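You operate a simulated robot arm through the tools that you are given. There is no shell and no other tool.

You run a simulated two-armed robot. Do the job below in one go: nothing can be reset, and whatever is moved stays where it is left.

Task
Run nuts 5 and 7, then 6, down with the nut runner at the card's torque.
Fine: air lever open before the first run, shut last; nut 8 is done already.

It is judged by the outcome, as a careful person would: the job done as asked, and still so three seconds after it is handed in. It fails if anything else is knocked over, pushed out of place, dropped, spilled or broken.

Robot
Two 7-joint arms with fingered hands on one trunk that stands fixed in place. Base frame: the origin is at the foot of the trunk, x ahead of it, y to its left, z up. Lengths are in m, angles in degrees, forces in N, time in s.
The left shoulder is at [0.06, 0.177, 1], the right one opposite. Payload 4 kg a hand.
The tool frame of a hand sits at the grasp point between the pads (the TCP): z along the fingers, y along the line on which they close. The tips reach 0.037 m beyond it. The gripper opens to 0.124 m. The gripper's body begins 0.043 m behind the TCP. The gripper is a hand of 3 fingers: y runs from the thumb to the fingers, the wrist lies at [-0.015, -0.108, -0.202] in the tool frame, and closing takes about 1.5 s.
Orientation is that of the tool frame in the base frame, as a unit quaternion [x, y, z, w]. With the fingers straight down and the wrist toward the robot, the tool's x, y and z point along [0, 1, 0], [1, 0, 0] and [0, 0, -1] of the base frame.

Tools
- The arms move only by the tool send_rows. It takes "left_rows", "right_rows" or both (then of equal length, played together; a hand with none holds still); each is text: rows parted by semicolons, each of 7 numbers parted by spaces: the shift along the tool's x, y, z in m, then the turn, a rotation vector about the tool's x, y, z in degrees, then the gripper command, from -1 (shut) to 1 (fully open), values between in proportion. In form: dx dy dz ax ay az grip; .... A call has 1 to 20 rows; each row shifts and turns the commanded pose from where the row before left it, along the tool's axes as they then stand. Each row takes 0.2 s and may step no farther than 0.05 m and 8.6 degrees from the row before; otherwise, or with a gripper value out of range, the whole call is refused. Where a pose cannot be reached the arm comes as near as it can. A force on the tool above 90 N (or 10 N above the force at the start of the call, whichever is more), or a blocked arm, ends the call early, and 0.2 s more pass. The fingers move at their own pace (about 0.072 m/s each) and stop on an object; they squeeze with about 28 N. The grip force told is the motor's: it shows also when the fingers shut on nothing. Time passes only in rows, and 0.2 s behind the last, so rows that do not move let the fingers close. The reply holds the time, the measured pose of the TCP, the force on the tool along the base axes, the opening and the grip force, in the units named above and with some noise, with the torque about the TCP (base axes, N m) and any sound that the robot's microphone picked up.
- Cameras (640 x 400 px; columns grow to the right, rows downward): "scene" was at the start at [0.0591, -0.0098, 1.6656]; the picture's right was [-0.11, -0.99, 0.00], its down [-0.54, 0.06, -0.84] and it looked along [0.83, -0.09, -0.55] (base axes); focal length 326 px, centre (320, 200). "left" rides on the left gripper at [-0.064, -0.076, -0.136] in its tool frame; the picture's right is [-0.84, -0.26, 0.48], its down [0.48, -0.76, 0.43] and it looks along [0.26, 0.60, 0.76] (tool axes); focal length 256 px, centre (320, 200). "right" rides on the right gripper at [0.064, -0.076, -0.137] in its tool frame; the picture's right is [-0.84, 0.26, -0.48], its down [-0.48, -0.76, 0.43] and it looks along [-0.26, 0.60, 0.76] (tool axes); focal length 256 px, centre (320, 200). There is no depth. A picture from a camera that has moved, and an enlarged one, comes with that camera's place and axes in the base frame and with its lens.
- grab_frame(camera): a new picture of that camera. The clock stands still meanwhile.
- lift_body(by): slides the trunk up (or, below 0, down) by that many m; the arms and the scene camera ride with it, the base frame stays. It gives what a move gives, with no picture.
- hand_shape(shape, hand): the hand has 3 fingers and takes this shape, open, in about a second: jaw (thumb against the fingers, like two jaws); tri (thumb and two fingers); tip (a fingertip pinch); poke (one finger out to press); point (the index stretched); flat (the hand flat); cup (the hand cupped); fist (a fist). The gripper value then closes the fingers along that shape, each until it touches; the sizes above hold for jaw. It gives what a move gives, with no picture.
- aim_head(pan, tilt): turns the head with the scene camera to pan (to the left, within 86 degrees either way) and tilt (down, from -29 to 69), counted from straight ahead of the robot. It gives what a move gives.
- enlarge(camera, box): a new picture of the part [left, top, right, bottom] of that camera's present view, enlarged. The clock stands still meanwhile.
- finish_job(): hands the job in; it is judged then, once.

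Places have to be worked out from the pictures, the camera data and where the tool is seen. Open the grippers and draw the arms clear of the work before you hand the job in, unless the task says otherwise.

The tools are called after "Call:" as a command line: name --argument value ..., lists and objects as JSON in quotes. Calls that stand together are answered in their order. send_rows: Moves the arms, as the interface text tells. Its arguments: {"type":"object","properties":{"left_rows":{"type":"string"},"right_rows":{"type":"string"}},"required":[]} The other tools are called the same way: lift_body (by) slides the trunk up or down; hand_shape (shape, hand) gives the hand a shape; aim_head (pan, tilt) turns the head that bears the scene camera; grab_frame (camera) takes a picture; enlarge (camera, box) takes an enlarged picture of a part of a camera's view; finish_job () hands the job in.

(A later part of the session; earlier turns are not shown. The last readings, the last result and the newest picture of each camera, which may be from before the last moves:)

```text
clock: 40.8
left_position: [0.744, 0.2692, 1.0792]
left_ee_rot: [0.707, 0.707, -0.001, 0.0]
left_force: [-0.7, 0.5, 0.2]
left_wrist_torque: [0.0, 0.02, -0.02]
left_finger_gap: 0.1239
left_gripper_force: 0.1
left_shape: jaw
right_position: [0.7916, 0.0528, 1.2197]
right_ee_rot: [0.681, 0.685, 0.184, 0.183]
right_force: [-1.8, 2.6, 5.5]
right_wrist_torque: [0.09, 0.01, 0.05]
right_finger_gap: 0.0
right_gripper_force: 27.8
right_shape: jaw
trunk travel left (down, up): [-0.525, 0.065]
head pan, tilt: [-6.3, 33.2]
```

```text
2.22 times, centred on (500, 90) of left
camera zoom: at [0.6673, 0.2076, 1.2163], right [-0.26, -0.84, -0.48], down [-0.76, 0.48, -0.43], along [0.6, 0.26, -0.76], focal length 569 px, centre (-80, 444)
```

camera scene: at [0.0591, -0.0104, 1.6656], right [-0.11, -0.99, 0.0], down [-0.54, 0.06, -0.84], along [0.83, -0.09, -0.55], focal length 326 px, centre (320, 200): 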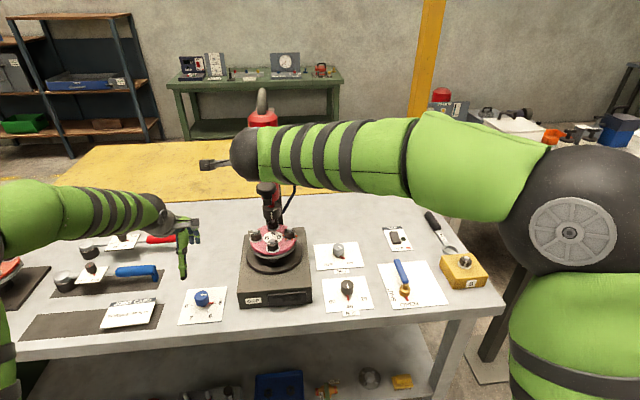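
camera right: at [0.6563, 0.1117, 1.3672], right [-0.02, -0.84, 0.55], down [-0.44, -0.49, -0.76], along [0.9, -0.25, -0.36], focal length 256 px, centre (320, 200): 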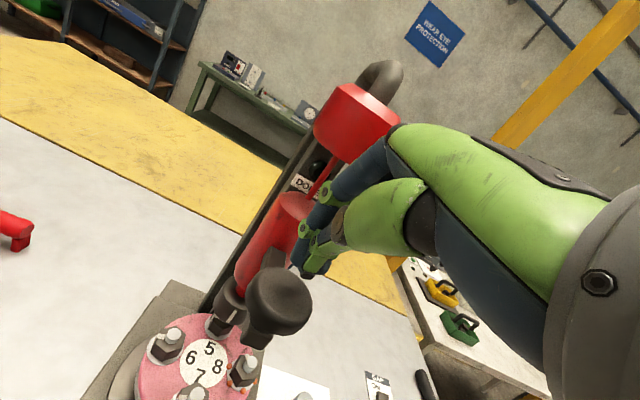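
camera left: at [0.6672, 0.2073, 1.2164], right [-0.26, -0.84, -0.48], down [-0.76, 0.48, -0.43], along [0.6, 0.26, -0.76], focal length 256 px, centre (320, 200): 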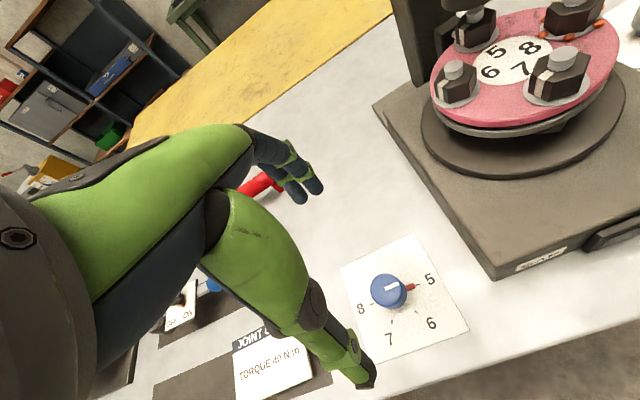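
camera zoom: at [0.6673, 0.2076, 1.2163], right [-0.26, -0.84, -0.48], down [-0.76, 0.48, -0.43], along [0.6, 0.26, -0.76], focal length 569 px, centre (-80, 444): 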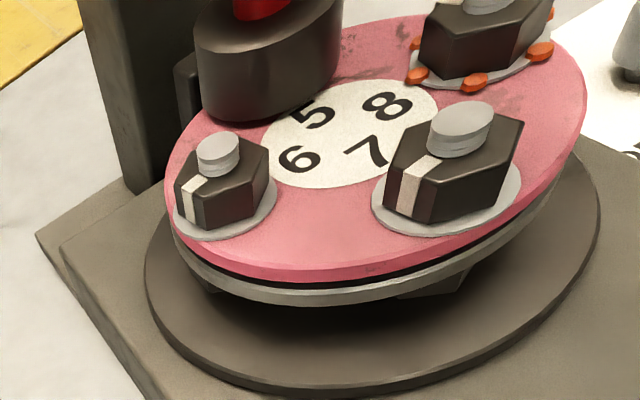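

Lamp steady green. Raise 65 mm.

Call:
send_rows --right_rows "0 0.003 -0.0052 0 0 0 -1; 0 0.003 -0.0052 0 0 0 -1; 0 0.003 -0.0052 0 0 0 -1; 0 0.003 -0.0052 0 0 0 -1; 0 0.003 -0.0052 0 0 0 -1; 0 0.003 -0.0052 0 0 0 -1; 0 0.003 -0.0052 0 0 0 -1; 0 0.003 -0.0052 0 0 0 -1; 0 0.003 -0.0052 0 0 0 -1; 0 0.003 -0.0052 0 0 0 -1; 0 0.003 -0.0052 0 0 0 -1"

Call:
grab_frame --camera "right"

Call:
enlarge --camera "left" --box '[360, 0, 640, 180]'

Call:
enlarge --camera "scene" --box '[230, 150, 320, 310]'

```text
clock: 43.2
left_position: [0.7443, 0.2695, 1.0791]
left_ee_rot: [0.707, 0.707, 0.0, 0.0]
left_force: [0.7, 0.2, 0.8]
left_wrist_torque: [0.0, 0.02, 0.03]
left_finger_gap: 0.1237
left_gripper_force: 0.1
left_shape: jaw
right_position: [0.7915, 0.0543, 1.2837]
right_ee_rot: [0.681, 0.686, 0.184, 0.182]
right_force: [0.9, -0.1, -0.6]
right_wrist_torque: [-0.04, 0.02, 0.02]
right_finger_gap: 0.0
right_gripper_force: 28.2
right_shape: jaw
trunk travel left (down, up): [-0.525, 0.065]
head pan, tilt: [-6.3, 33.2]
```

```text
taken
camera right: at [0.6573, 0.1179, 1.3648], right [-0.01, -0.84, 0.55], down [-0.44, -0.49, -0.76], along [0.9, -0.25, -0.36], focal length 256 px, centre (320, 200)
```

right: 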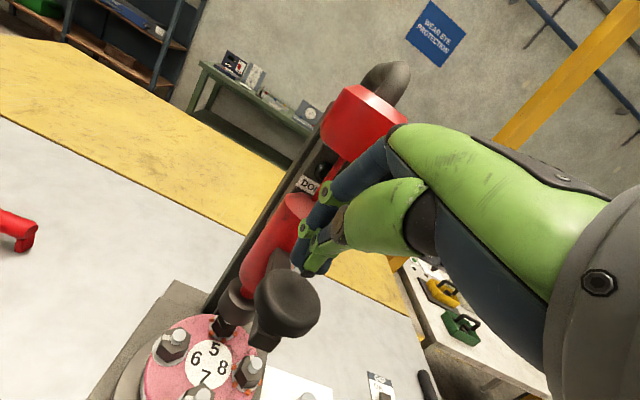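

```text
2.22 times, centred on (500, 90) of left
camera zoom: at [0.6677, 0.2075, 1.216], right [-0.26, -0.84, -0.48], down [-0.76, 0.48, -0.43], along [0.6, 0.26, -0.76], focal length 569 px, centre (-80, 444)
```

zoom: 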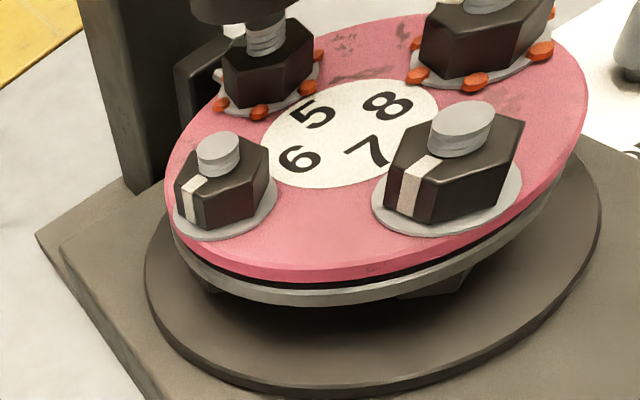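

```text
2.50 times, centred on (275, 230) of scene
camera zoom: at [0.0591, -0.0097, 1.6656], right [-0.11, -0.99, 0.0], down [-0.54, 0.06, -0.84], along [0.83, -0.09, -0.55], focal length 816 px, centre (432, 125)
```

zoom: 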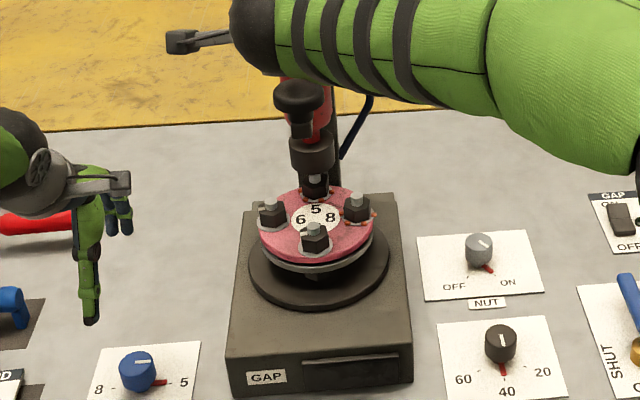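

Nut 5 now shows the orange load-marks like nut 8, lamp off, runner back up. Next the selector: I turn the left hand 35° counter-clockwise (thumb clear of the pointer) and descend over the blue knob.

Call:
send_rows --left_rows "-0.0028 0 0.025 0 0 0 1; 0 0 0.03 0 0 -7 1; 0 0 0.03 0 0 -7 1; 0 0 0.03 0 0 -7 1; 0 0 0.03 0 0 -7 1; 0 0 0 0 0 -7 1; 0 0 0 0 0 0 1"

Call:
grab_frame --camera "left"

Call:
enlarge --camera "scene" --box '[150, 220, 290, 330]'

```text
clock: 44.8
left_position: [0.7425, 0.2685, 0.9332]
left_ee_rot: [0.461, 0.887, 0.0, 0.0]
left_force: [0.5, 0.3, -0.1]
left_wrist_torque: [0.01, -0.07, 0.01]
left_finger_gap: 0.1236
left_gripper_force: 0.0
left_shape: jaw
right_position: [0.7923, 0.0555, 1.2844]
right_ee_rot: [0.681, 0.684, 0.183, 0.183]
right_force: [1.0, -1.0, -0.8]
right_wrist_torque: [0.01, 0.02, -0.01]
right_finger_gap: 0.0
right_gripper_force: 28.4
right_shape: jaw
trunk travel left (down, up): [-0.525, 0.065]
head pan, tilt: [-6.3, 33.2]
```

```text
taken
camera left: at [0.7175, 0.1738, 1.0703], right [0.27, -0.83, -0.48], down [-0.9, -0.04, -0.44], along [0.34, 0.55, -0.76], focal length 256 px, centre (320, 200)
```

left: 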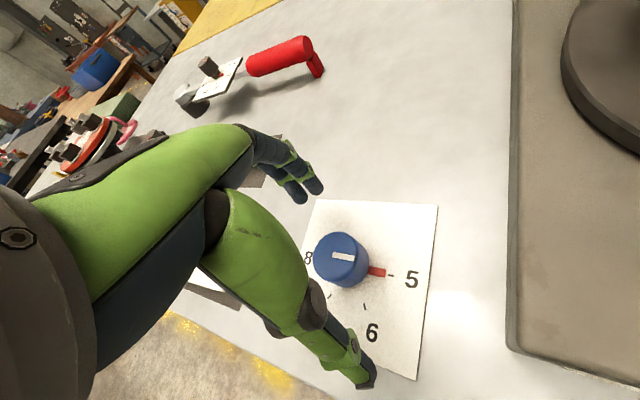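

```text
3.64 times, centred on (220, 275) of scene
camera zoom: at [0.0593, -0.0095, 1.6656], right [-0.11, -0.99, 0.0], down [-0.54, 0.06, -0.84], along [0.83, -0.09, -0.55], focal length 1187 px, centre (684, -73)
```

zoom: 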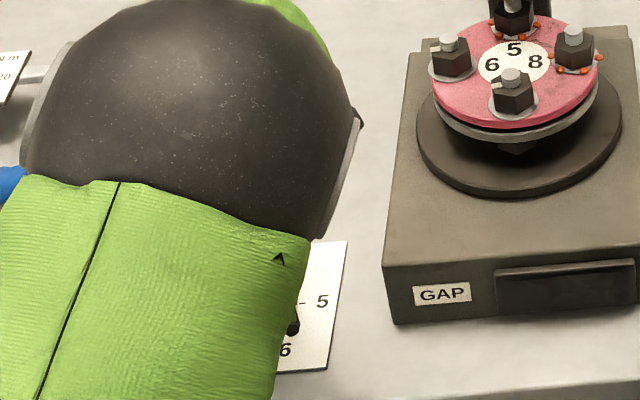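

I zoom to check centring over the blue knob.

Call:
enlarge --camera "left" --box '[270, 200, 430, 330]'

```text
3.08 times, centred on (350, 265) of left
camera zoom: at [0.7175, 0.1738, 1.0703], right [0.27, -0.83, -0.48], down [-0.9, -0.04, -0.44], along [0.34, 0.55, -0.76], focal length 788 px, centre (228, 0)
```

zoom: 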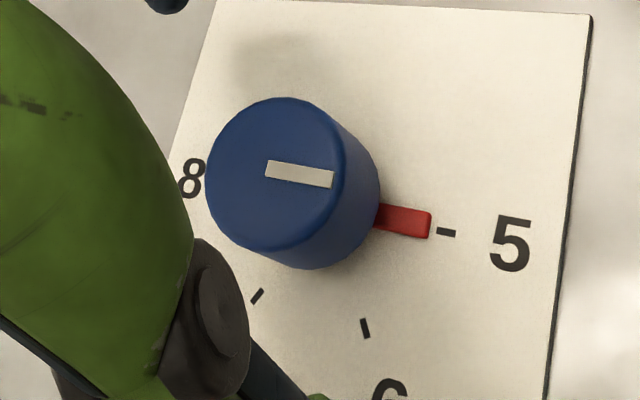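

The knob is ~4 mm off along tool x. I correct, lower 22 mm and grip.

Call:
send_rows --left_rows "-0.004 0.0007 0 0 0 0 1; 0 0 0.011 0 0 0 1; 0 0 0.011 0 0 0 1; 0 0 0 0 0 0 0.5; 0 0 0 0 0 0 0; 0 0 0 0 0 0 -0.4; 0 0 0 0 0 0 -0.7; 0 0 0 0 0 0 -1; 0 0 0 0 0 0 -1; 0 0 0 0 0 0 -1; 0 0 0 0 0 0 -1"

Call:
grab_frame --camera "left"

```text
clock: 47.2
left_position: [0.7472, 0.2628, 0.9124]
left_ee_rot: [0.462, 0.887, 0.0, 0.001]
left_force: [-1.1, -2.7, 0.8]
left_wrist_torque: [0.11, -0.22, -0.06]
left_finger_gap: 0.041
left_gripper_force: 27.9
left_shape: jaw
right_position: [0.7918, 0.0531, 1.2843]
right_ee_rot: [0.681, 0.685, 0.183, 0.182]
right_force: [-0.8, -0.2, -0.4]
right_wrist_torque: [0.02, -0.03, -0.02]
right_finger_gap: 0.0001
right_gripper_force: 28.2
right_shape: jaw
trunk travel left (down, up): [-0.525, 0.065]
head pan, tilt: [-6.3, 33.2]
```

```text
taken
camera left: at [0.7206, 0.1699, 1.049], right [0.27, -0.83, -0.48], down [-0.9, -0.04, -0.43], along [0.34, 0.55, -0.76], focal length 256 px, centre (320, 200)
```

left: 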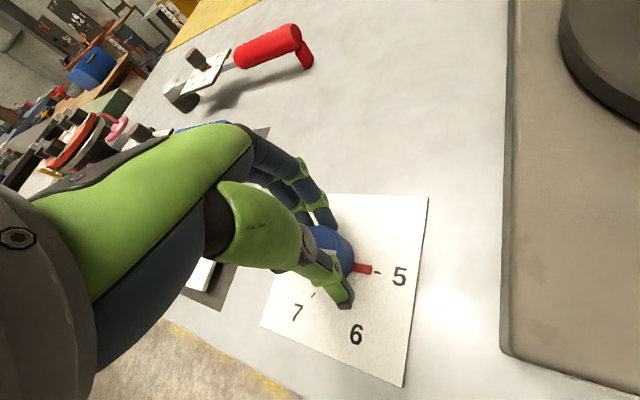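

Gripped with low side force. Turn 60° clockwise first (to 6), then check forces.

Call:
send_rows --left_rows "0 0 0 0 0 7.5 -1; 0 0 0 0 0 7.5 -1; 0 0 0 0 0 7.5 -1; 0 0 0 0 0 7.5 -1; 0 0 0 0 0 7.5 -1; 0 0 0 0 0 7.5 -1; 0 0 0 0 0 7.5 -1; 0 0 0 0 0 7.5 -1; 0 0 0 0 0 0 -1"

Call:
grab_frame --camera "left"

Call:
grab_frame --camera "scene"

```text
clock: 49.2
left_position: [0.7449, 0.2658, 0.9115]
left_ee_rot: [0.843, 0.537, 0.001, 0.0]
left_force: [-14.5, 14.6, 9.9]
left_wrist_torque: [0.31, 0.2, 0.14]
left_finger_gap: 0.0416
left_gripper_force: 28.2
left_shape: jaw
right_position: [0.7901, 0.0566, 1.2848]
right_ee_rot: [0.681, 0.685, 0.183, 0.184]
right_force: [0.2, 0.9, -0.4]
right_wrist_torque: [0.0, -0.01, -0.01]
right_finger_gap: 0.0
right_gripper_force: 28.0
right_shape: jaw
trunk travel left (down, up): [-0.525, 0.065]
head pan, tilt: [-6.3, 33.2]
```

```text
taken
camera left: at [0.6491, 0.2432, 1.0489], right [-0.59, -0.65, -0.48], down [-0.48, 0.76, -0.43], along [0.65, -0.02, -0.76], focal length 256 px, centre (320, 200)
```

left: 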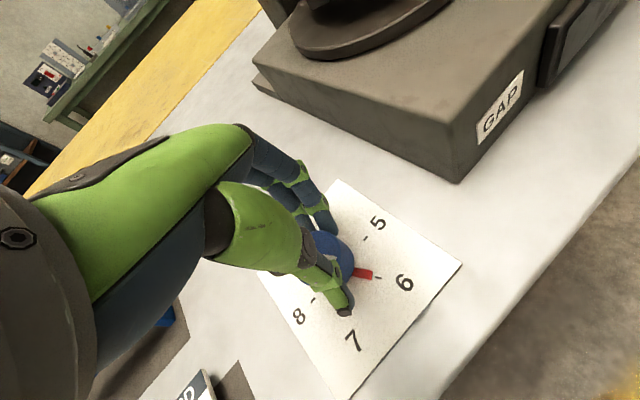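

```text
taken
camera scene: at [0.057, -0.0084, 1.6657], right [-0.11, -0.99, 0.0], down [-0.54, 0.06, -0.84], along [0.83, -0.09, -0.55], focal length 326 px, centre (320, 200)
```

scene: 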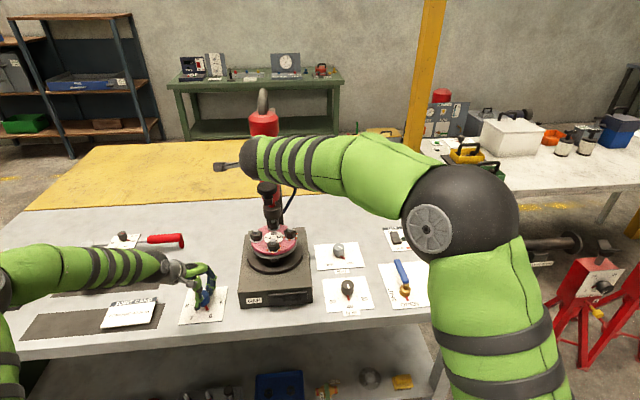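

Pointer is near 6. I relieve the side force by shifting the command (-4 mm tool y, +1.5 mm tool x) and check the flange in the scene.

Call:
send_rows --left_rows "0.0015 -0.004 0 0 0 0 -1; 0 0 0 0 0 0 -1"

Call:
enlarge --camera "scene" --box '[170, 170, 330, 330]'

Call:
enlarge --camera "left" --box '[240, 180, 480, 380]'

```text
clock: 49.8
left_position: [0.7436, 0.2672, 0.9105]
left_ee_rot: [0.843, 0.537, 0.002, 0.0]
left_force: [-0.7, 9.2, 9.3]
left_wrist_torque: [0.13, -0.16, 0.1]
left_finger_gap: 0.0413
left_gripper_force: 28.3
left_shape: jaw
right_position: [0.7916, 0.0547, 1.2836]
right_ee_rot: [0.681, 0.685, 0.183, 0.183]
right_force: [0.5, 0.5, -0.1]
right_wrist_torque: [0.0, 0.01, 0.01]
right_finger_gap: 0.0002
right_gripper_force: 28.0
right_shape: jaw
trunk travel left (down, up): [-0.525, 0.065]
head pan, tilt: [-6.3, 33.2]
```

```text
2.50 times, centred on (250, 250) of scene
camera zoom: at [0.0586, -0.0092, 1.6657], right [-0.11, -0.99, 0.0], down [-0.54, 0.06, -0.84], along [0.83, -0.09, -0.55], focal length 816 px, centre (495, 75)
```

zoom: 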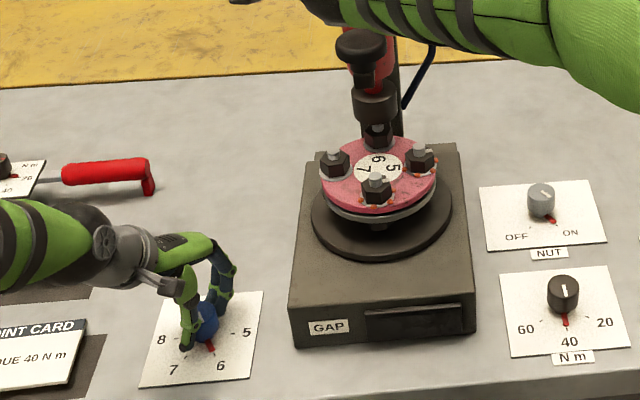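

```text
2.00 times, centred on (360, 280) of left
camera zoom: at [0.6475, 0.2441, 1.0489], right [-0.59, -0.65, -0.48], down [-0.48, 0.76, -0.44], along [0.65, -0.02, -0.76], focal length 512 px, centre (240, 40)
```

zoom: 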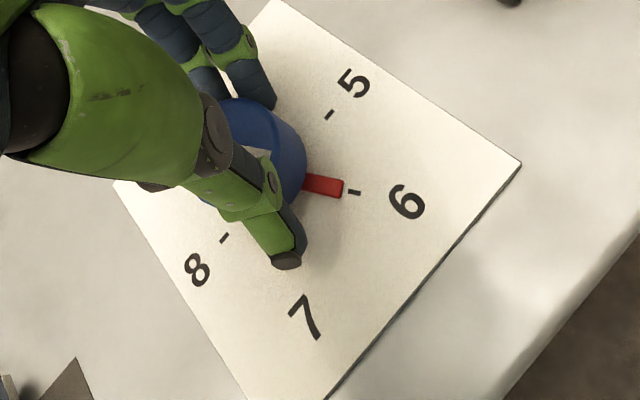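

The flange table has indexed: 6 is now at the back. I turn another 60° clockwise to 7.

Call:
send_rows --left_rows "0 0 0 0 0 7.5 -1; 0 0 0 0 0 7.5 -1; 0 0 0 0 0 7.5 -1; 0 0 0 0 0 7.5 -1; 0 0 0 0 0 7.5 -1; 0 0 0 0 0 7.5 -1; 0 0 0 0 0 7.5 -1; 0 0 0 0 0 7.5 -1; 0 0 0 0 0 0 -1"

Call:
enlarge --camera "scene" --box '[170, 170, 330, 330]'

Call:
enlarge --camera "left" --box '[240, 180, 480, 380]'

```text
clock: 51.8
left_position: [0.7445, 0.2698, 0.9114]
left_ee_rot: [0.999, 0.044, 0.001, 0.0]
left_force: [2.0, 27.0, 17.6]
left_wrist_torque: [0.63, -0.08, 0.06]
left_finger_gap: 0.0418
left_gripper_force: 27.8
left_shape: jaw
right_position: [0.7921, 0.0573, 1.2853]
right_ee_rot: [0.681, 0.685, 0.183, 0.183]
right_force: [0.0, -0.5, -0.2]
right_wrist_torque: [0.03, -0.02, 0.03]
right_finger_gap: 0.0002
right_gripper_force: 28.4
right_shape: jaw
trunk travel left (down, up): [-0.525, 0.065]
head pan, tilt: [-6.3, 33.2]
```

```text
2.50 times, centred on (250, 250) of scene
camera zoom: at [0.058, -0.0075, 1.6657], right [-0.11, -0.99, 0.0], down [-0.54, 0.06, -0.84], along [0.83, -0.09, -0.55], focal length 816 px, centre (495, 75)
```

zoom: 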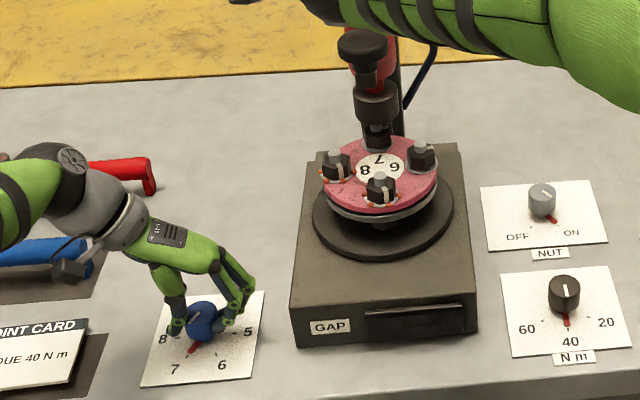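

```text
2.00 times, centred on (360, 280) of left
camera zoom: at [0.6731, 0.3427, 1.0488], right [-0.86, 0.18, -0.48], down [0.42, 0.8, -0.43], along [0.31, -0.57, -0.76], focal length 512 px, centre (240, 40)
```

zoom: 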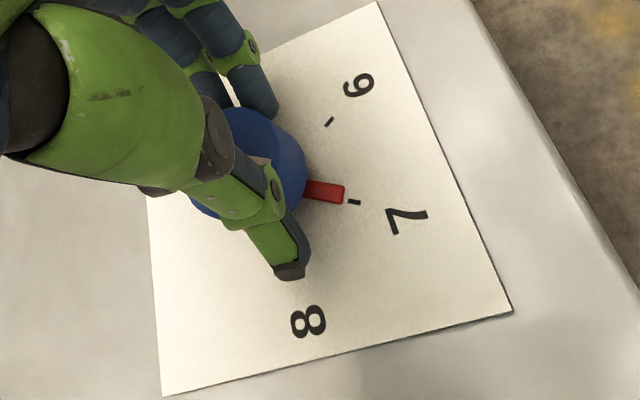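

7 is now at the back under the spindle, pointer 2–3° short of the 7 tick. I add a small turn while relieving the side force, then release and rise.

Call:
send_rows --left_rows "0.001 -0.003 0 0 0 2.5 -1; 0 -0.0025 0 0 0 0 -1; 0 0 0 0 0 0 -1"

Call:
enlarge --camera "left" --box '[240, 180, 480, 380]'

Call:
enlarge --camera "scene" --box '[170, 170, 330, 330]'

```text
clock: 52.6
left_position: [0.7441, 0.2716, 0.9104]
left_ee_rot: [1.0, 0.021, 0.0, 0.001]
left_force: [-0.7, 11.9, 16.6]
left_wrist_torque: [0.17, 0.05, 0.04]
left_finger_gap: 0.0414
left_gripper_force: 28.1
left_shape: jaw
right_position: [0.7903, 0.056, 1.2846]
right_ee_rot: [0.681, 0.685, 0.184, 0.182]
right_force: [0.1, 0.0, 0.3]
right_wrist_torque: [-0.01, 0.0, 0.0]
right_finger_gap: 0.0001
right_gripper_force: 28.2
right_shape: jaw
trunk travel left (down, up): [-0.525, 0.065]
head pan, tilt: [-6.3, 33.2]
```

```text
2.00 times, centred on (360, 280) of left
camera zoom: at [0.677, 0.3477, 1.0487], right [-0.85, 0.22, -0.48], down [0.45, 0.78, -0.44], along [0.28, -0.59, -0.76], focal length 512 px, centre (240, 40)
```

zoom: 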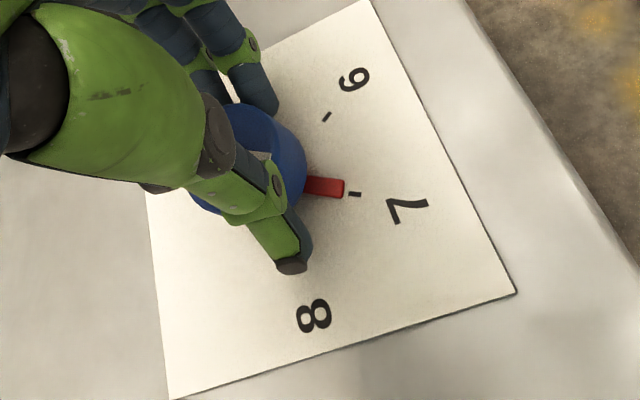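

```text
2.50 times, centred on (250, 250) of scene
camera zoom: at [0.0577, -0.0092, 1.6657], right [-0.11, -0.99, 0.0], down [-0.54, 0.06, -0.84], along [0.83, -0.09, -0.55], focal length 816 px, centre (495, 75)
```

zoom: 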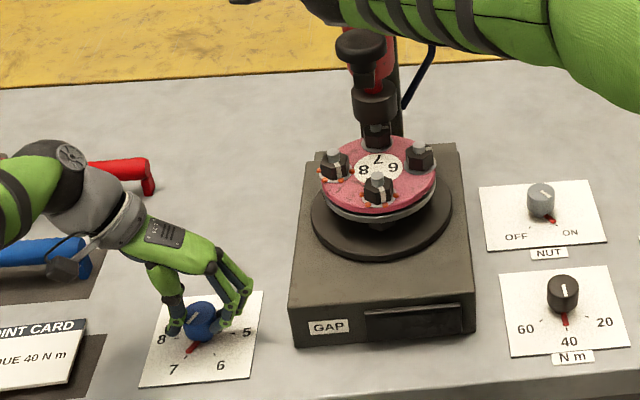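

The pointer is on the 7 tick. I release and lift the left hand, turning it back.

Call:
send_rows --left_rows "0 0 0 0 0 0 0; 0 0 0 0 0 0 0.5; 0 0 0 0 0 0 1; 0 0 0 0 0 0 1; 0 0 0 0 0 0 1; 0 0 -0.03 0 0 0 1; 0 0 -0.04 0 0 -8 1; 0 0 -0.04 0 0 -8 1; 0 0 -0.04 0 0 -8 1; 0 0 0 0 0 -8 1; 0 0 0 0 0 -8 1; 0 0 0 0 0 -8 1; 0 0 0 0 0 -8 1; 0 0 0 0 0 -8 1; 0 0 0 0 0 0 1"

Call:
grab_frame --camera "left"

Call:
enlarge --camera "scene" --box '[170, 170, 330, 330]'

Call:
grab_frame --camera "right"

```text
clock: 55.8
left_position: [0.7461, 0.2745, 1.0611]
left_ee_rot: [0.836, 0.549, 0.0, 0.001]
left_force: [-0.1, -0.6, 0.5]
left_wrist_torque: [0.0, -0.01, 0.01]
left_finger_gap: 0.1236
left_gripper_force: 0.1
left_shape: jaw
right_position: [0.7917, 0.055, 1.285]
right_ee_rot: [0.681, 0.685, 0.183, 0.183]
right_force: [0.0, -0.8, 0.4]
right_wrist_torque: [0.03, -0.02, -0.02]
right_finger_gap: 0.0
right_gripper_force: 28.2
right_shape: jaw
trunk travel left (down, up): [-0.525, 0.065]
head pan, tilt: [-6.3, 33.2]
```

```text
taken
camera left: at [0.65, 0.2475, 1.1987], right [-0.57, -0.67, -0.48], down [-0.51, 0.75, -0.43], along [0.65, 0.0, -0.76], focal length 256 px, centre (320, 200)
```

left: 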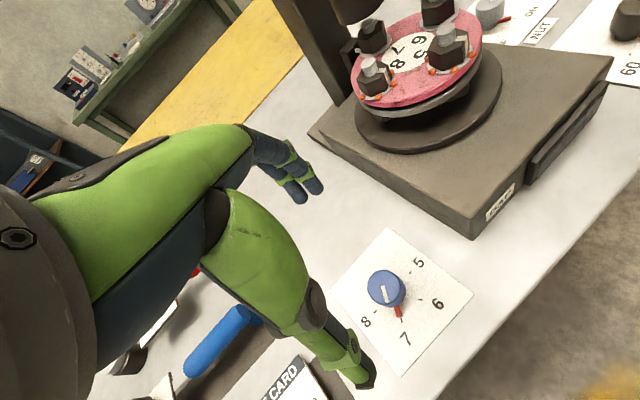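

```text
2.50 times, centred on (250, 250) of scene
camera zoom: at [0.0593, -0.0093, 1.6656], right [-0.11, -0.99, 0.0], down [-0.54, 0.06, -0.84], along [0.83, -0.09, -0.55], focal length 816 px, centre (495, 75)
```

zoom: 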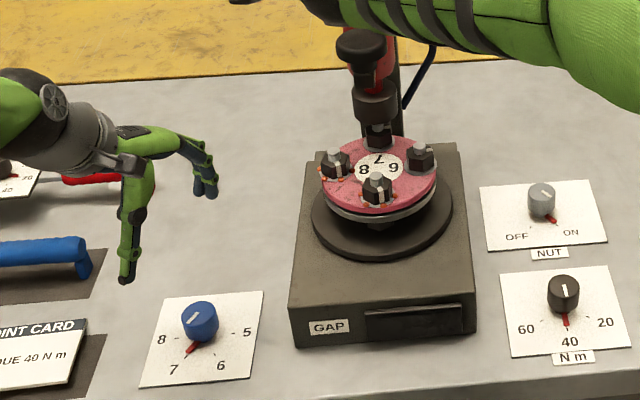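

```text
taken
camera right: at [0.6575, 0.1184, 1.3647], right [-0.01, -0.84, 0.55], down [-0.44, -0.49, -0.76], along [0.9, -0.25, -0.36], focal length 256 px, centre (320, 200)
```

right: 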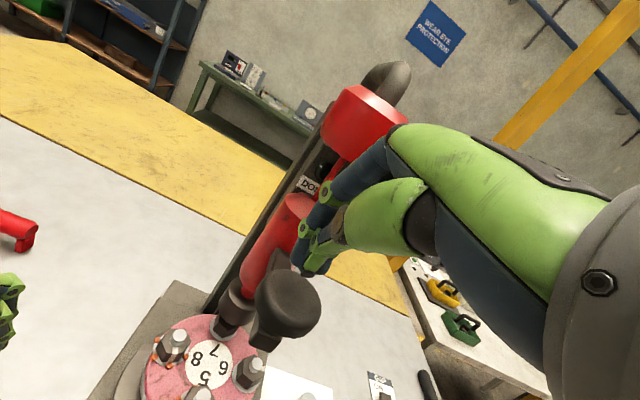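

I check the selector pointer and the alignment of nut 7 with the socket up close.

Call:
enlarge --camera "left" --box '[330, 230, 480, 370]'

Call:
enlarge --camera "scene" --box '[240, 190, 310, 270]'

Call:
enlarge --camera "right" --box '[130, 230, 330, 400]'

```text
2.86 times, centred on (405, 300) of left
camera zoom: at [0.65, 0.2475, 1.1987], right [-0.57, -0.67, -0.48], down [-0.51, 0.75, -0.43], along [0.65, 0.0, -0.76], focal length 731 px, centre (77, -86)
```

zoom: 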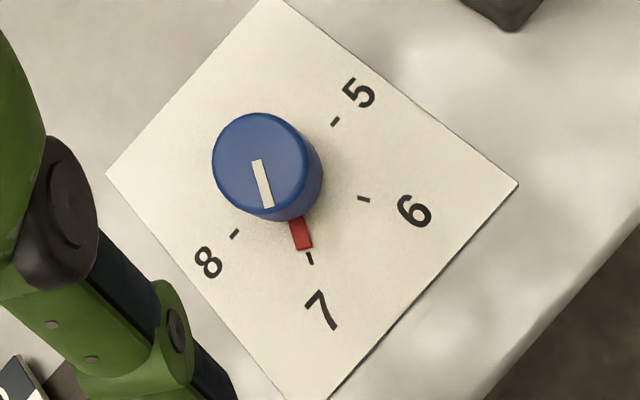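

```text
5.00 times, centred on (275, 230) of scene
camera zoom: at [0.0593, -0.0093, 1.6656], right [-0.11, -0.99, 0.0], down [-0.54, 0.06, -0.84], along [0.83, -0.09, -0.55], focal length 1632 px, centre (545, 50)
```

zoom: 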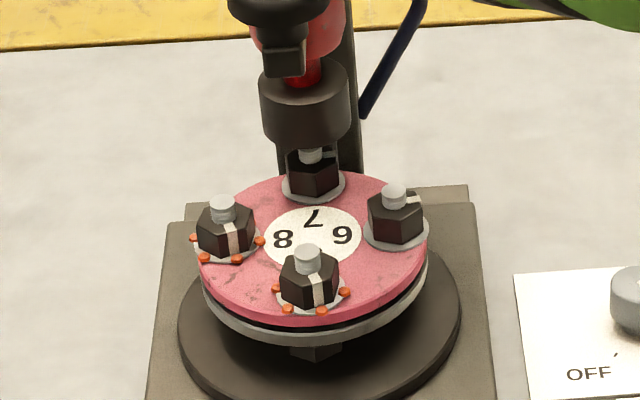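

```text
2.35 times, centred on (230, 315) of right
camera zoom: at [0.6575, 0.1184, 1.3647], right [-0.01, -0.84, 0.55], down [-0.44, -0.49, -0.76], along [0.9, -0.25, -0.36], focal length 602 px, centre (532, -71)
```

zoom: 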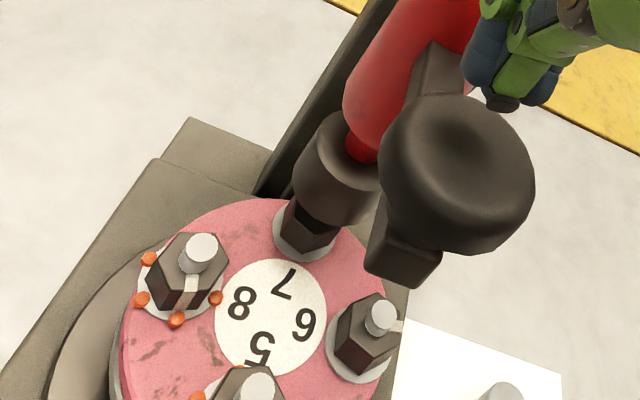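

Selector on 7 and nut 7 sits under the socket. I press the runner down again with the right hand.

Call:
send_rows --right_rows "0 -0.0025 0.00433 0 0 0 -1; 0 -0.0025 0.00433 0 0 0 -1; 0 -0.0025 0.00433 0 0 0 -1; 0 -0.0025 0.00433 0 0 0 -1; 0 -0.0025 0.00433 0 0 0 -1; 0 -0.002 0.00346 0 0 0 -1; 0 -0.002 0.00346 0 0 0 -1; 0 -0.002 0.00346 0 0 0 -1; 0 -0.002 0.00346 0 0 0 -1; 0 -0.002 0.00346 0 0 0 -1; 0 -0.002 0.00346 0 0 0 -1; 0 -0.002 0.00346 0 0 0 -1; 0 -0.002 0.00346 0 0 0 -1; 0 -0.0015 0.0026 0 0 0 -1; 0 -0.0015 0.0026 0 0 0 -1; 0 -0.0015 0.0026 0 0 0 -1; 0 0 0 0 0 0 -1; 0 0 0 0 0 0 -1; 0 0 0 0 0 0 -1; 0 0 0 0 0 0 -1"

Call:
enlarge --camera "right" --box '[200, 120, 420, 360]'

Call:
enlarge --camera "scene" --box '[230, 150, 320, 310]'

```text
clock: 60.0
left_position: [0.7449, 0.2732, 1.0625]
left_ee_rot: [0.837, 0.548, 0.0, 0.0]
left_force: [-0.4, -0.3, -0.6]
left_wrist_torque: [-0.02, 0.01, -0.02]
left_finger_gap: 0.1236
left_gripper_force: 0.0
left_shape: jaw
right_position: [0.7902, 0.0527, 1.2198]
right_ee_rot: [0.681, 0.685, 0.184, 0.182]
right_force: [0.6, 2.8, 6.6]
right_wrist_torque: [0.11, -0.05, 0.01]
right_finger_gap: 0.0
right_gripper_force: 27.8
right_shape: jaw
trunk travel left (down, up): [-0.525, 0.065]
head pan, tilt: [-6.3, 33.2]
```

```text
1.67 times, centred on (310, 240) of right
camera zoom: at [0.6564, 0.1171, 1.3003], right [-0.01, -0.84, 0.55], down [-0.44, -0.49, -0.76], along [0.9, -0.25, -0.36], focal length 427 px, centre (337, 133)
```

zoom: 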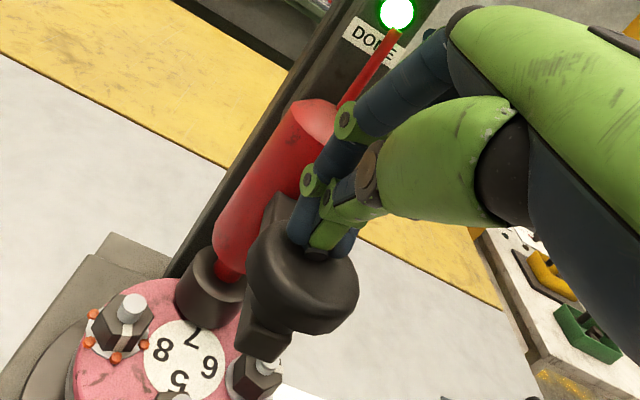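

```text
2.50 times, centred on (275, 230) of scene
camera zoom: at [0.0587, -0.0094, 1.6657], right [-0.11, -0.99, 0.0], down [-0.54, 0.06, -0.84], along [0.83, -0.09, -0.55], focal length 816 px, centre (432, 125)
```

zoom: 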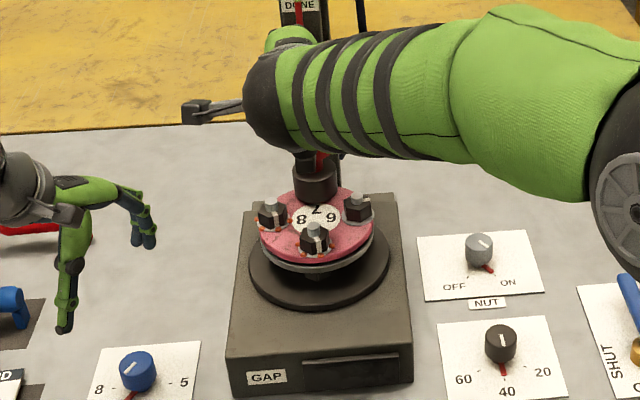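

DONE is green again for nut 7. I hold a moment more and raise the runner 65 mm.

Call:
send_rows --right_rows "0 0 0 0 0 0 -1; 0 0 0 0 0 0 -1; 0 0.003 -0.0052 0 0 0 -1; 0 0.003 -0.0052 0 0 0 -1; 0 0.003 -0.0052 0 0 0 -1; 0 0.003 -0.0052 0 0 0 -1; 0 0.003 -0.0052 0 0 0 -1; 0 0.003 -0.0052 0 0 0 -1; 0 0.003 -0.0052 0 0 0 -1; 0 0.003 -0.0052 0 0 0 -1; 0 0.003 -0.0052 0 0 0 -1; 0 0.003 -0.0052 0 0 0 -1; 0 0.003 -0.0052 0 0 0 -1; 0 0 0 0 0 0 -1"

Call:
enlarge --camera "scene" --box '[240, 190, 310, 270]'

Call:
grab_frame --camera "right"

Call:
grab_frame --camera "left"

```text
clock: 63.0
left_position: [0.7459, 0.2729, 1.0606]
left_ee_rot: [0.836, 0.548, -0.001, 0.001]
left_force: [-0.3, -0.1, 0.1]
left_wrist_torque: [0.0, 0.0, 0.01]
left_finger_gap: 0.1235
left_gripper_force: 0.0
left_shape: jaw
right_position: [0.7918, 0.054, 1.2861]
right_ee_rot: [0.681, 0.685, 0.183, 0.182]
right_force: [-0.2, 0.3, -0.2]
right_wrist_torque: [-0.04, -0.04, 0.01]
right_finger_gap: 0.0
right_gripper_force: 28.2
right_shape: jaw
trunk travel left (down, up): [-0.525, 0.065]
head pan, tilt: [-6.3, 33.2]
```

```text
5.00 times, centred on (275, 230) of scene
camera zoom: at [0.0593, -0.0097, 1.6656], right [-0.11, -0.99, 0.0], down [-0.54, 0.06, -0.84], along [0.83, -0.09, -0.55], focal length 1632 px, centre (545, 50)
```

zoom: 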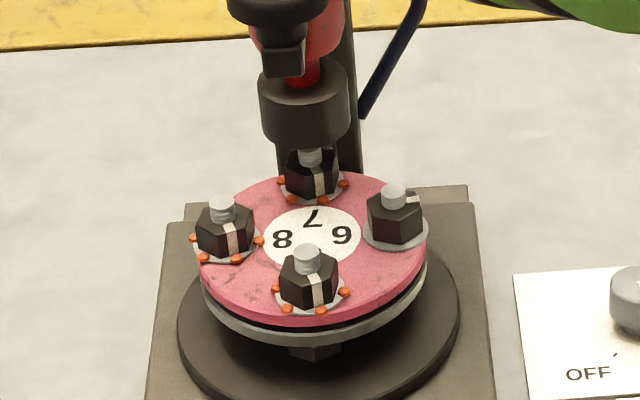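

```text
taken
camera right: at [0.6568, 0.1177, 1.3657], right [-0.01, -0.84, 0.55], down [-0.44, -0.49, -0.76], along [0.9, -0.25, -0.36], focal length 256 px, centre (320, 200)
```

right: 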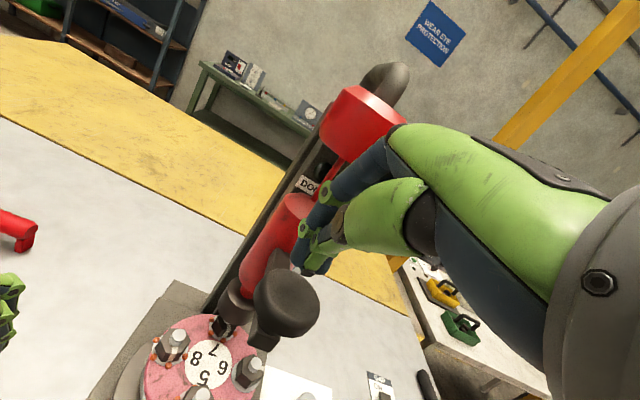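

```text
taken
camera left: at [0.65, 0.2472, 1.1987], right [-0.57, -0.67, -0.48], down [-0.5, 0.75, -0.43], along [0.65, 0.0, -0.76], focal length 256 px, centre (320, 200)
```

left: 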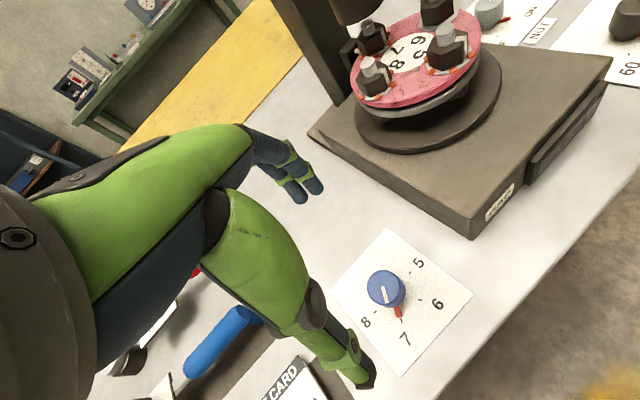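

Nut 7 shows its load-marks, runner is back up. Now the selector goes from 7 back to 6 (60° counter-clockwise): I rotate the left hand clockwise first for a clear grip, and descend.

Call:
send_rows --left_rows "0 0 0 0 0 6.75 1; 0 0 0 0 0 6.75 1; 0 0 0.01 0 0 6.75 1; 0 0 0.02 0 0 6.75 1; 0 0 0.02 0 0 6.75 1; 0 0 0.02 0 0 6.75 1; 0 0 0.02 0 0 6.75 1; 0 0 0.02 0 0 6.75 1; 0.0005 0.0005 0.02 0 0 0 1; 0 0 0 0 0 0 1"

Call:
grab_frame --camera "left"

Call:
enlarge --camera "scene" --box '[150, 230, 290, 330]'

```text
clock: 65.2
left_position: [0.7462, 0.2718, 0.9316]
left_ee_rot: [0.994, 0.108, 0.0, 0.0]
left_force: [0.2, -0.1, 0.6]
left_wrist_torque: [-0.01, 0.0, -0.01]
left_finger_gap: 0.1238
left_gripper_force: 0.1
left_shape: jaw
right_position: [0.7902, 0.055, 1.2854]
right_ee_rot: [0.681, 0.685, 0.184, 0.182]
right_force: [0.3, 0.0, 0.4]
right_wrist_torque: [0.0, 0.01, -0.01]
right_finger_gap: 0.0001
right_gripper_force: 27.8
right_shape: jaw
trunk travel left (down, up): [-0.525, 0.065]
head pan, tilt: [-6.3, 33.2]
```

```text
taken
camera left: at [0.6676, 0.3347, 1.0696], right [-0.87, 0.07, -0.48], down [0.31, 0.85, -0.43], along [0.38, -0.53, -0.76], focal length 256 px, centre (320, 200)
```

left: 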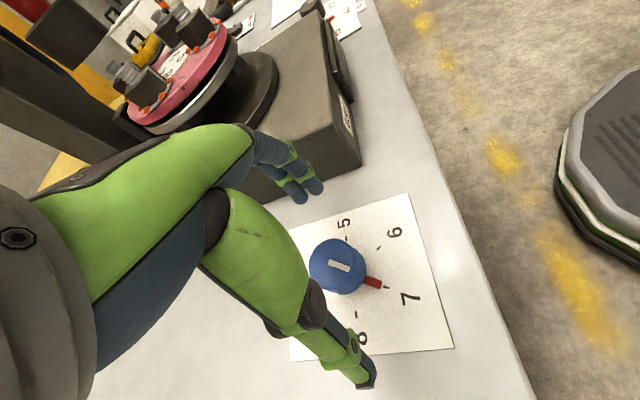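

```text
4.00 times, centred on (220, 280) of scene
camera zoom: at [0.0592, -0.0097, 1.6656], right [-0.11, -0.99, 0.0], down [-0.54, 0.06, -0.84], along [0.83, -0.09, -0.55], focal length 1306 px, centre (720, -120)
```

zoom: 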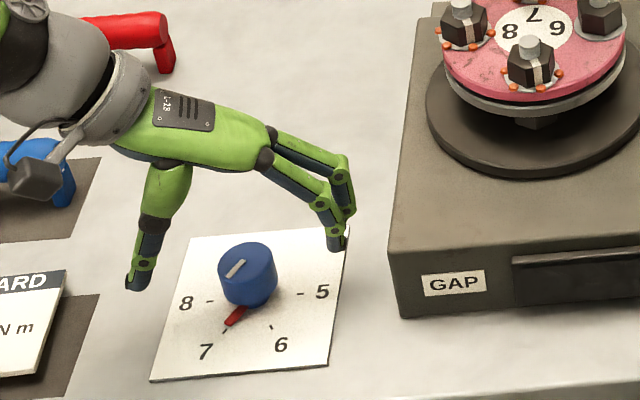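

Zoom to check centring.

Call:
enlarge --camera "left" --box '[270, 200, 430, 330]'

```text
3.08 times, centred on (350, 265) of left
camera zoom: at [0.6676, 0.3347, 1.0696], right [-0.87, 0.07, -0.48], down [0.31, 0.85, -0.43], along [0.38, -0.53, -0.76], focal length 788 px, centre (228, 0)
```

zoom: 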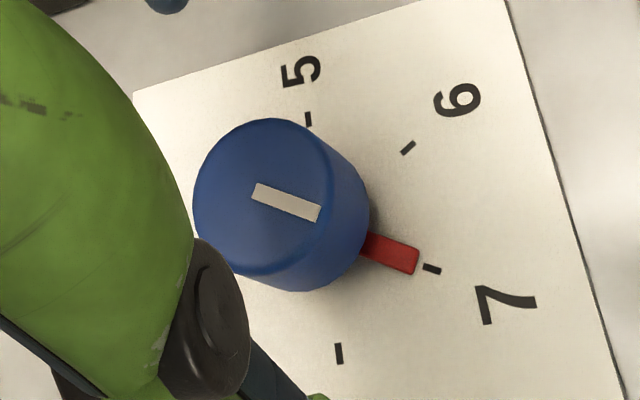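

Centred well along tool x; I shift 2 mm in tool y, lower 21 mm and grip.

Call:
send_rows --left_rows "0 -0.002 0 0 0 0 1; 0 0 0.011 0 0 0 1; 0 0 0.01 0 0 0 1; 0 0 0 0 0 0 0.5; 0 0 0 0 0 0 0; 0 0 0 0 0 0 -0.4; 0 0 0 0 0 0 -0.7; 0 0 0 0 0 0 -1; 0 0 0 0 0 0 -1; 0 0 0 0 0 0 -1; 0 0 0 0 0 0 -1"

Call:
enlarge --camera "left" --box '[240, 180, 480, 380]'

```text
clock: 67.6
left_position: [0.7466, 0.2756, 0.9091]
left_ee_rot: [0.994, 0.108, 0.0, 0.0]
left_force: [-2.4, 3.5, 4.3]
left_wrist_torque: [-0.23, -0.02, -0.06]
left_finger_gap: 0.0424
left_gripper_force: 28.2
left_shape: jaw
right_position: [0.7922, 0.0541, 1.2852]
right_ee_rot: [0.682, 0.684, 0.183, 0.183]
right_force: [0.0, 0.7, -1.3]
right_wrist_torque: [-0.04, 0.0, 0.0]
right_finger_gap: 0.0
right_gripper_force: 28.1
right_shape: jaw
trunk travel left (down, up): [-0.525, 0.065]
head pan, tilt: [-6.3, 33.2]
```

```text
2.00 times, centred on (360, 280) of left
camera zoom: at [0.6667, 0.3374, 1.0479], right [-0.87, 0.07, -0.48], down [0.31, 0.85, -0.43], along [0.38, -0.53, -0.76], focal length 512 px, centre (240, 40)
```

zoom: 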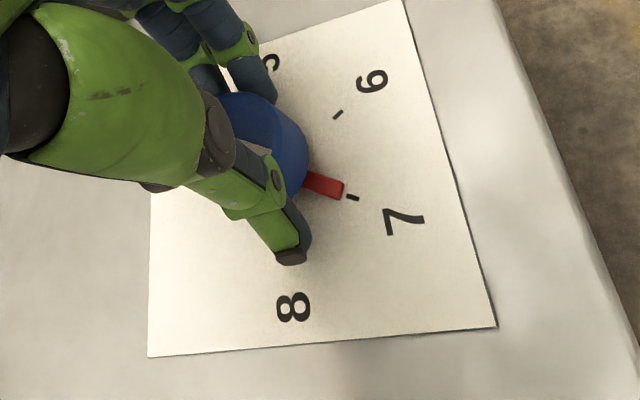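

Gripped with low force. Turn 60° counter-clockwise to 6, letting the TCP orbit slightly about the knob centre.

Call:
send_rows --left_rows "-0.0005 0 0 0 0 -7.5 -1; -0.0005 0 0 0 0 -7.5 -1; -0.0005 0 0 0 0 -7.5 -1; -0.0005 0 0 0 0 -7.5 -1; -0.0005 0 0 0 0 -7.5 -1; -0.0005 0 0 0 0 -7.5 -1; -0.0005 0 0 0 0 -7.5 -1; -0.0005 0 0 0 0 -7.5 -1; 0 0 0 0 0 0 -1"

Call:
enlarge --camera "left" --box '[240, 180, 480, 380]'

Call:
enlarge --camera "scene" --box '[170, 170, 330, 330]'

```text
clock: 69.6
left_position: [0.7424, 0.2701, 0.9094]
left_ee_rot: [0.807, 0.591, 0.001, 0.001]
left_force: [4.2, -10.4, 4.3]
left_wrist_torque: [-0.4, -0.53, -0.17]
left_finger_gap: 0.0416
left_gripper_force: 28.2
left_shape: jaw
right_position: [0.791, 0.0537, 1.2848]
right_ee_rot: [0.681, 0.685, 0.185, 0.182]
right_force: [0.3, -0.6, -0.4]
right_wrist_torque: [0.01, 0.0, 0.03]
right_finger_gap: 0.0
right_gripper_force: 27.7
right_shape: jaw
trunk travel left (down, up): [-0.525, 0.065]
head pan, tilt: [-6.3, 33.2]
```

```text
2.00 times, centred on (360, 280) of left
camera zoom: at [0.6503, 0.2348, 1.0482], right [-0.5, -0.72, -0.48], down [-0.58, 0.69, -0.44], along [0.65, 0.06, -0.76], focal length 512 px, centre (240, 40)
```

zoom: 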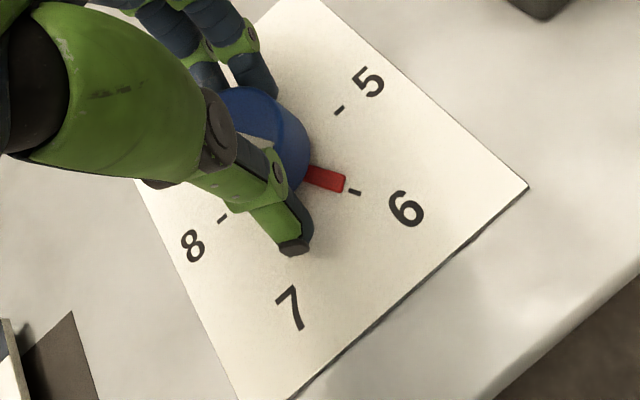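

```text
2.50 times, centred on (250, 250) of scene
camera zoom: at [0.0592, -0.011, 1.6656], right [-0.11, -0.99, 0.0], down [-0.54, 0.06, -0.84], along [0.83, -0.09, -0.55], focal length 816 px, centre (495, 75)
```

zoom: 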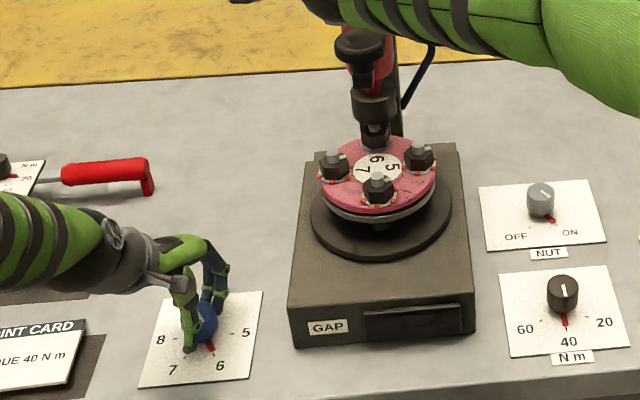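

6 is at the back and the pointer lines up with the 6 tick. I relieve the small side force, release and lift.

Call:
send_rows --left_rows "-0.002 0.0015 0 0 0 0 -1; 0 0 0 0 0 0 -1; 0 0 0 0 0 0 0; 0 0 0 0 0 0 0.5; 0 0 0 0 0 0 1; 0 0 0 0 0 0 1; 0 0 0 0 0 0 1; 0 0 -0.03 0 0 0 1; 0 0 -0.04 0 0 0 1; 0 0 -0.04 0 0 0 1; 0 0 -0.04 0 0 0 1; 0 0 0 0 0 0 1"

Call:
grab_frame --camera "left"

Call:
enlarge --camera "scene" --box '[240, 190, 310, 270]'

Call:
enlarge --camera "scene" --box '[170, 275, 240, 335]'

```text
clock: 72.2
left_position: [0.7417, 0.2718, 1.0594]
left_ee_rot: [0.806, 0.592, 0.0, 0.001]
left_force: [0.5, -0.8, 0.3]
left_wrist_torque: [-0.02, -0.01, 0.04]
left_finger_gap: 0.1235
left_gripper_force: 0.0
left_shape: jaw
right_position: [0.7896, 0.0533, 1.2848]
right_ee_rot: [0.682, 0.684, 0.183, 0.183]
right_force: [0.6, 0.2, -0.6]
right_wrist_torque: [-0.03, 0.0, 0.0]
right_finger_gap: 0.0
right_gripper_force: 27.6
right_shape: jaw
trunk travel left (down, up): [-0.525, 0.065]
head pan, tilt: [-6.3, 33.2]
```

```text
taken
camera left: at [0.6501, 0.236, 1.1977], right [-0.5, -0.72, -0.48], down [-0.58, 0.69, -0.43], along [0.65, 0.06, -0.76], focal length 256 px, centre (320, 200)
```

left: 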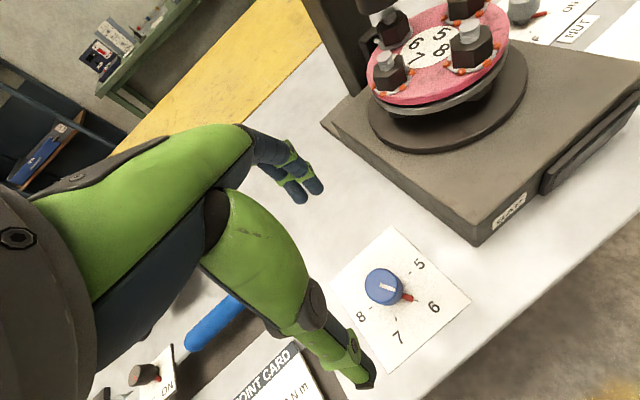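

```text
5.00 times, centred on (275, 230) of scene
camera zoom: at [0.0596, -0.0096, 1.6656], right [-0.11, -0.99, 0.0], down [-0.54, 0.06, -0.84], along [0.83, -0.09, -0.55], focal length 1632 px, centre (545, 50)
```

zoom: 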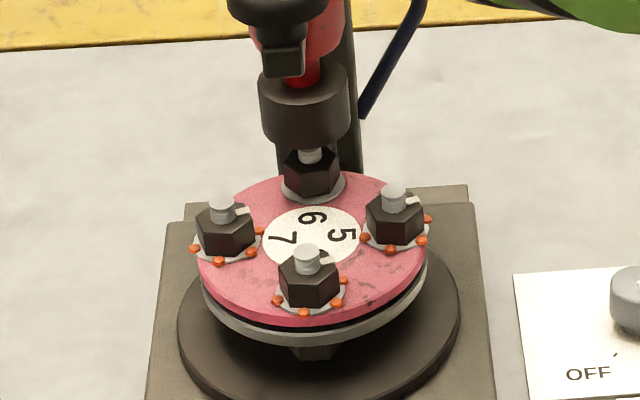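

```text
6.67 times, centred on (205, 305) of scene
camera zoom: at [0.0596, -0.0096, 1.6656], right [-0.11, -0.99, 0.0], down [-0.54, 0.06, -0.84], along [0.83, -0.09, -0.55], focal length 2176 px, centre (1087, -500)
```

zoom: 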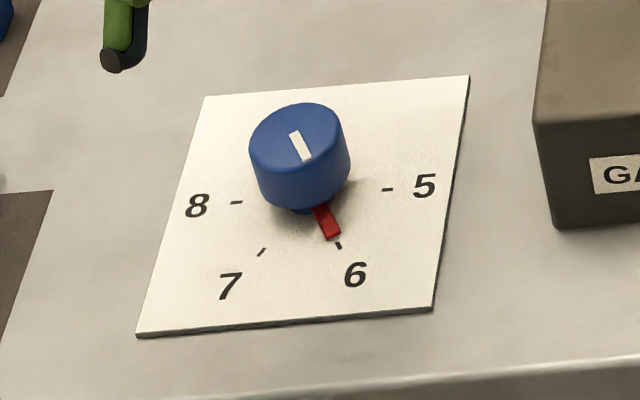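

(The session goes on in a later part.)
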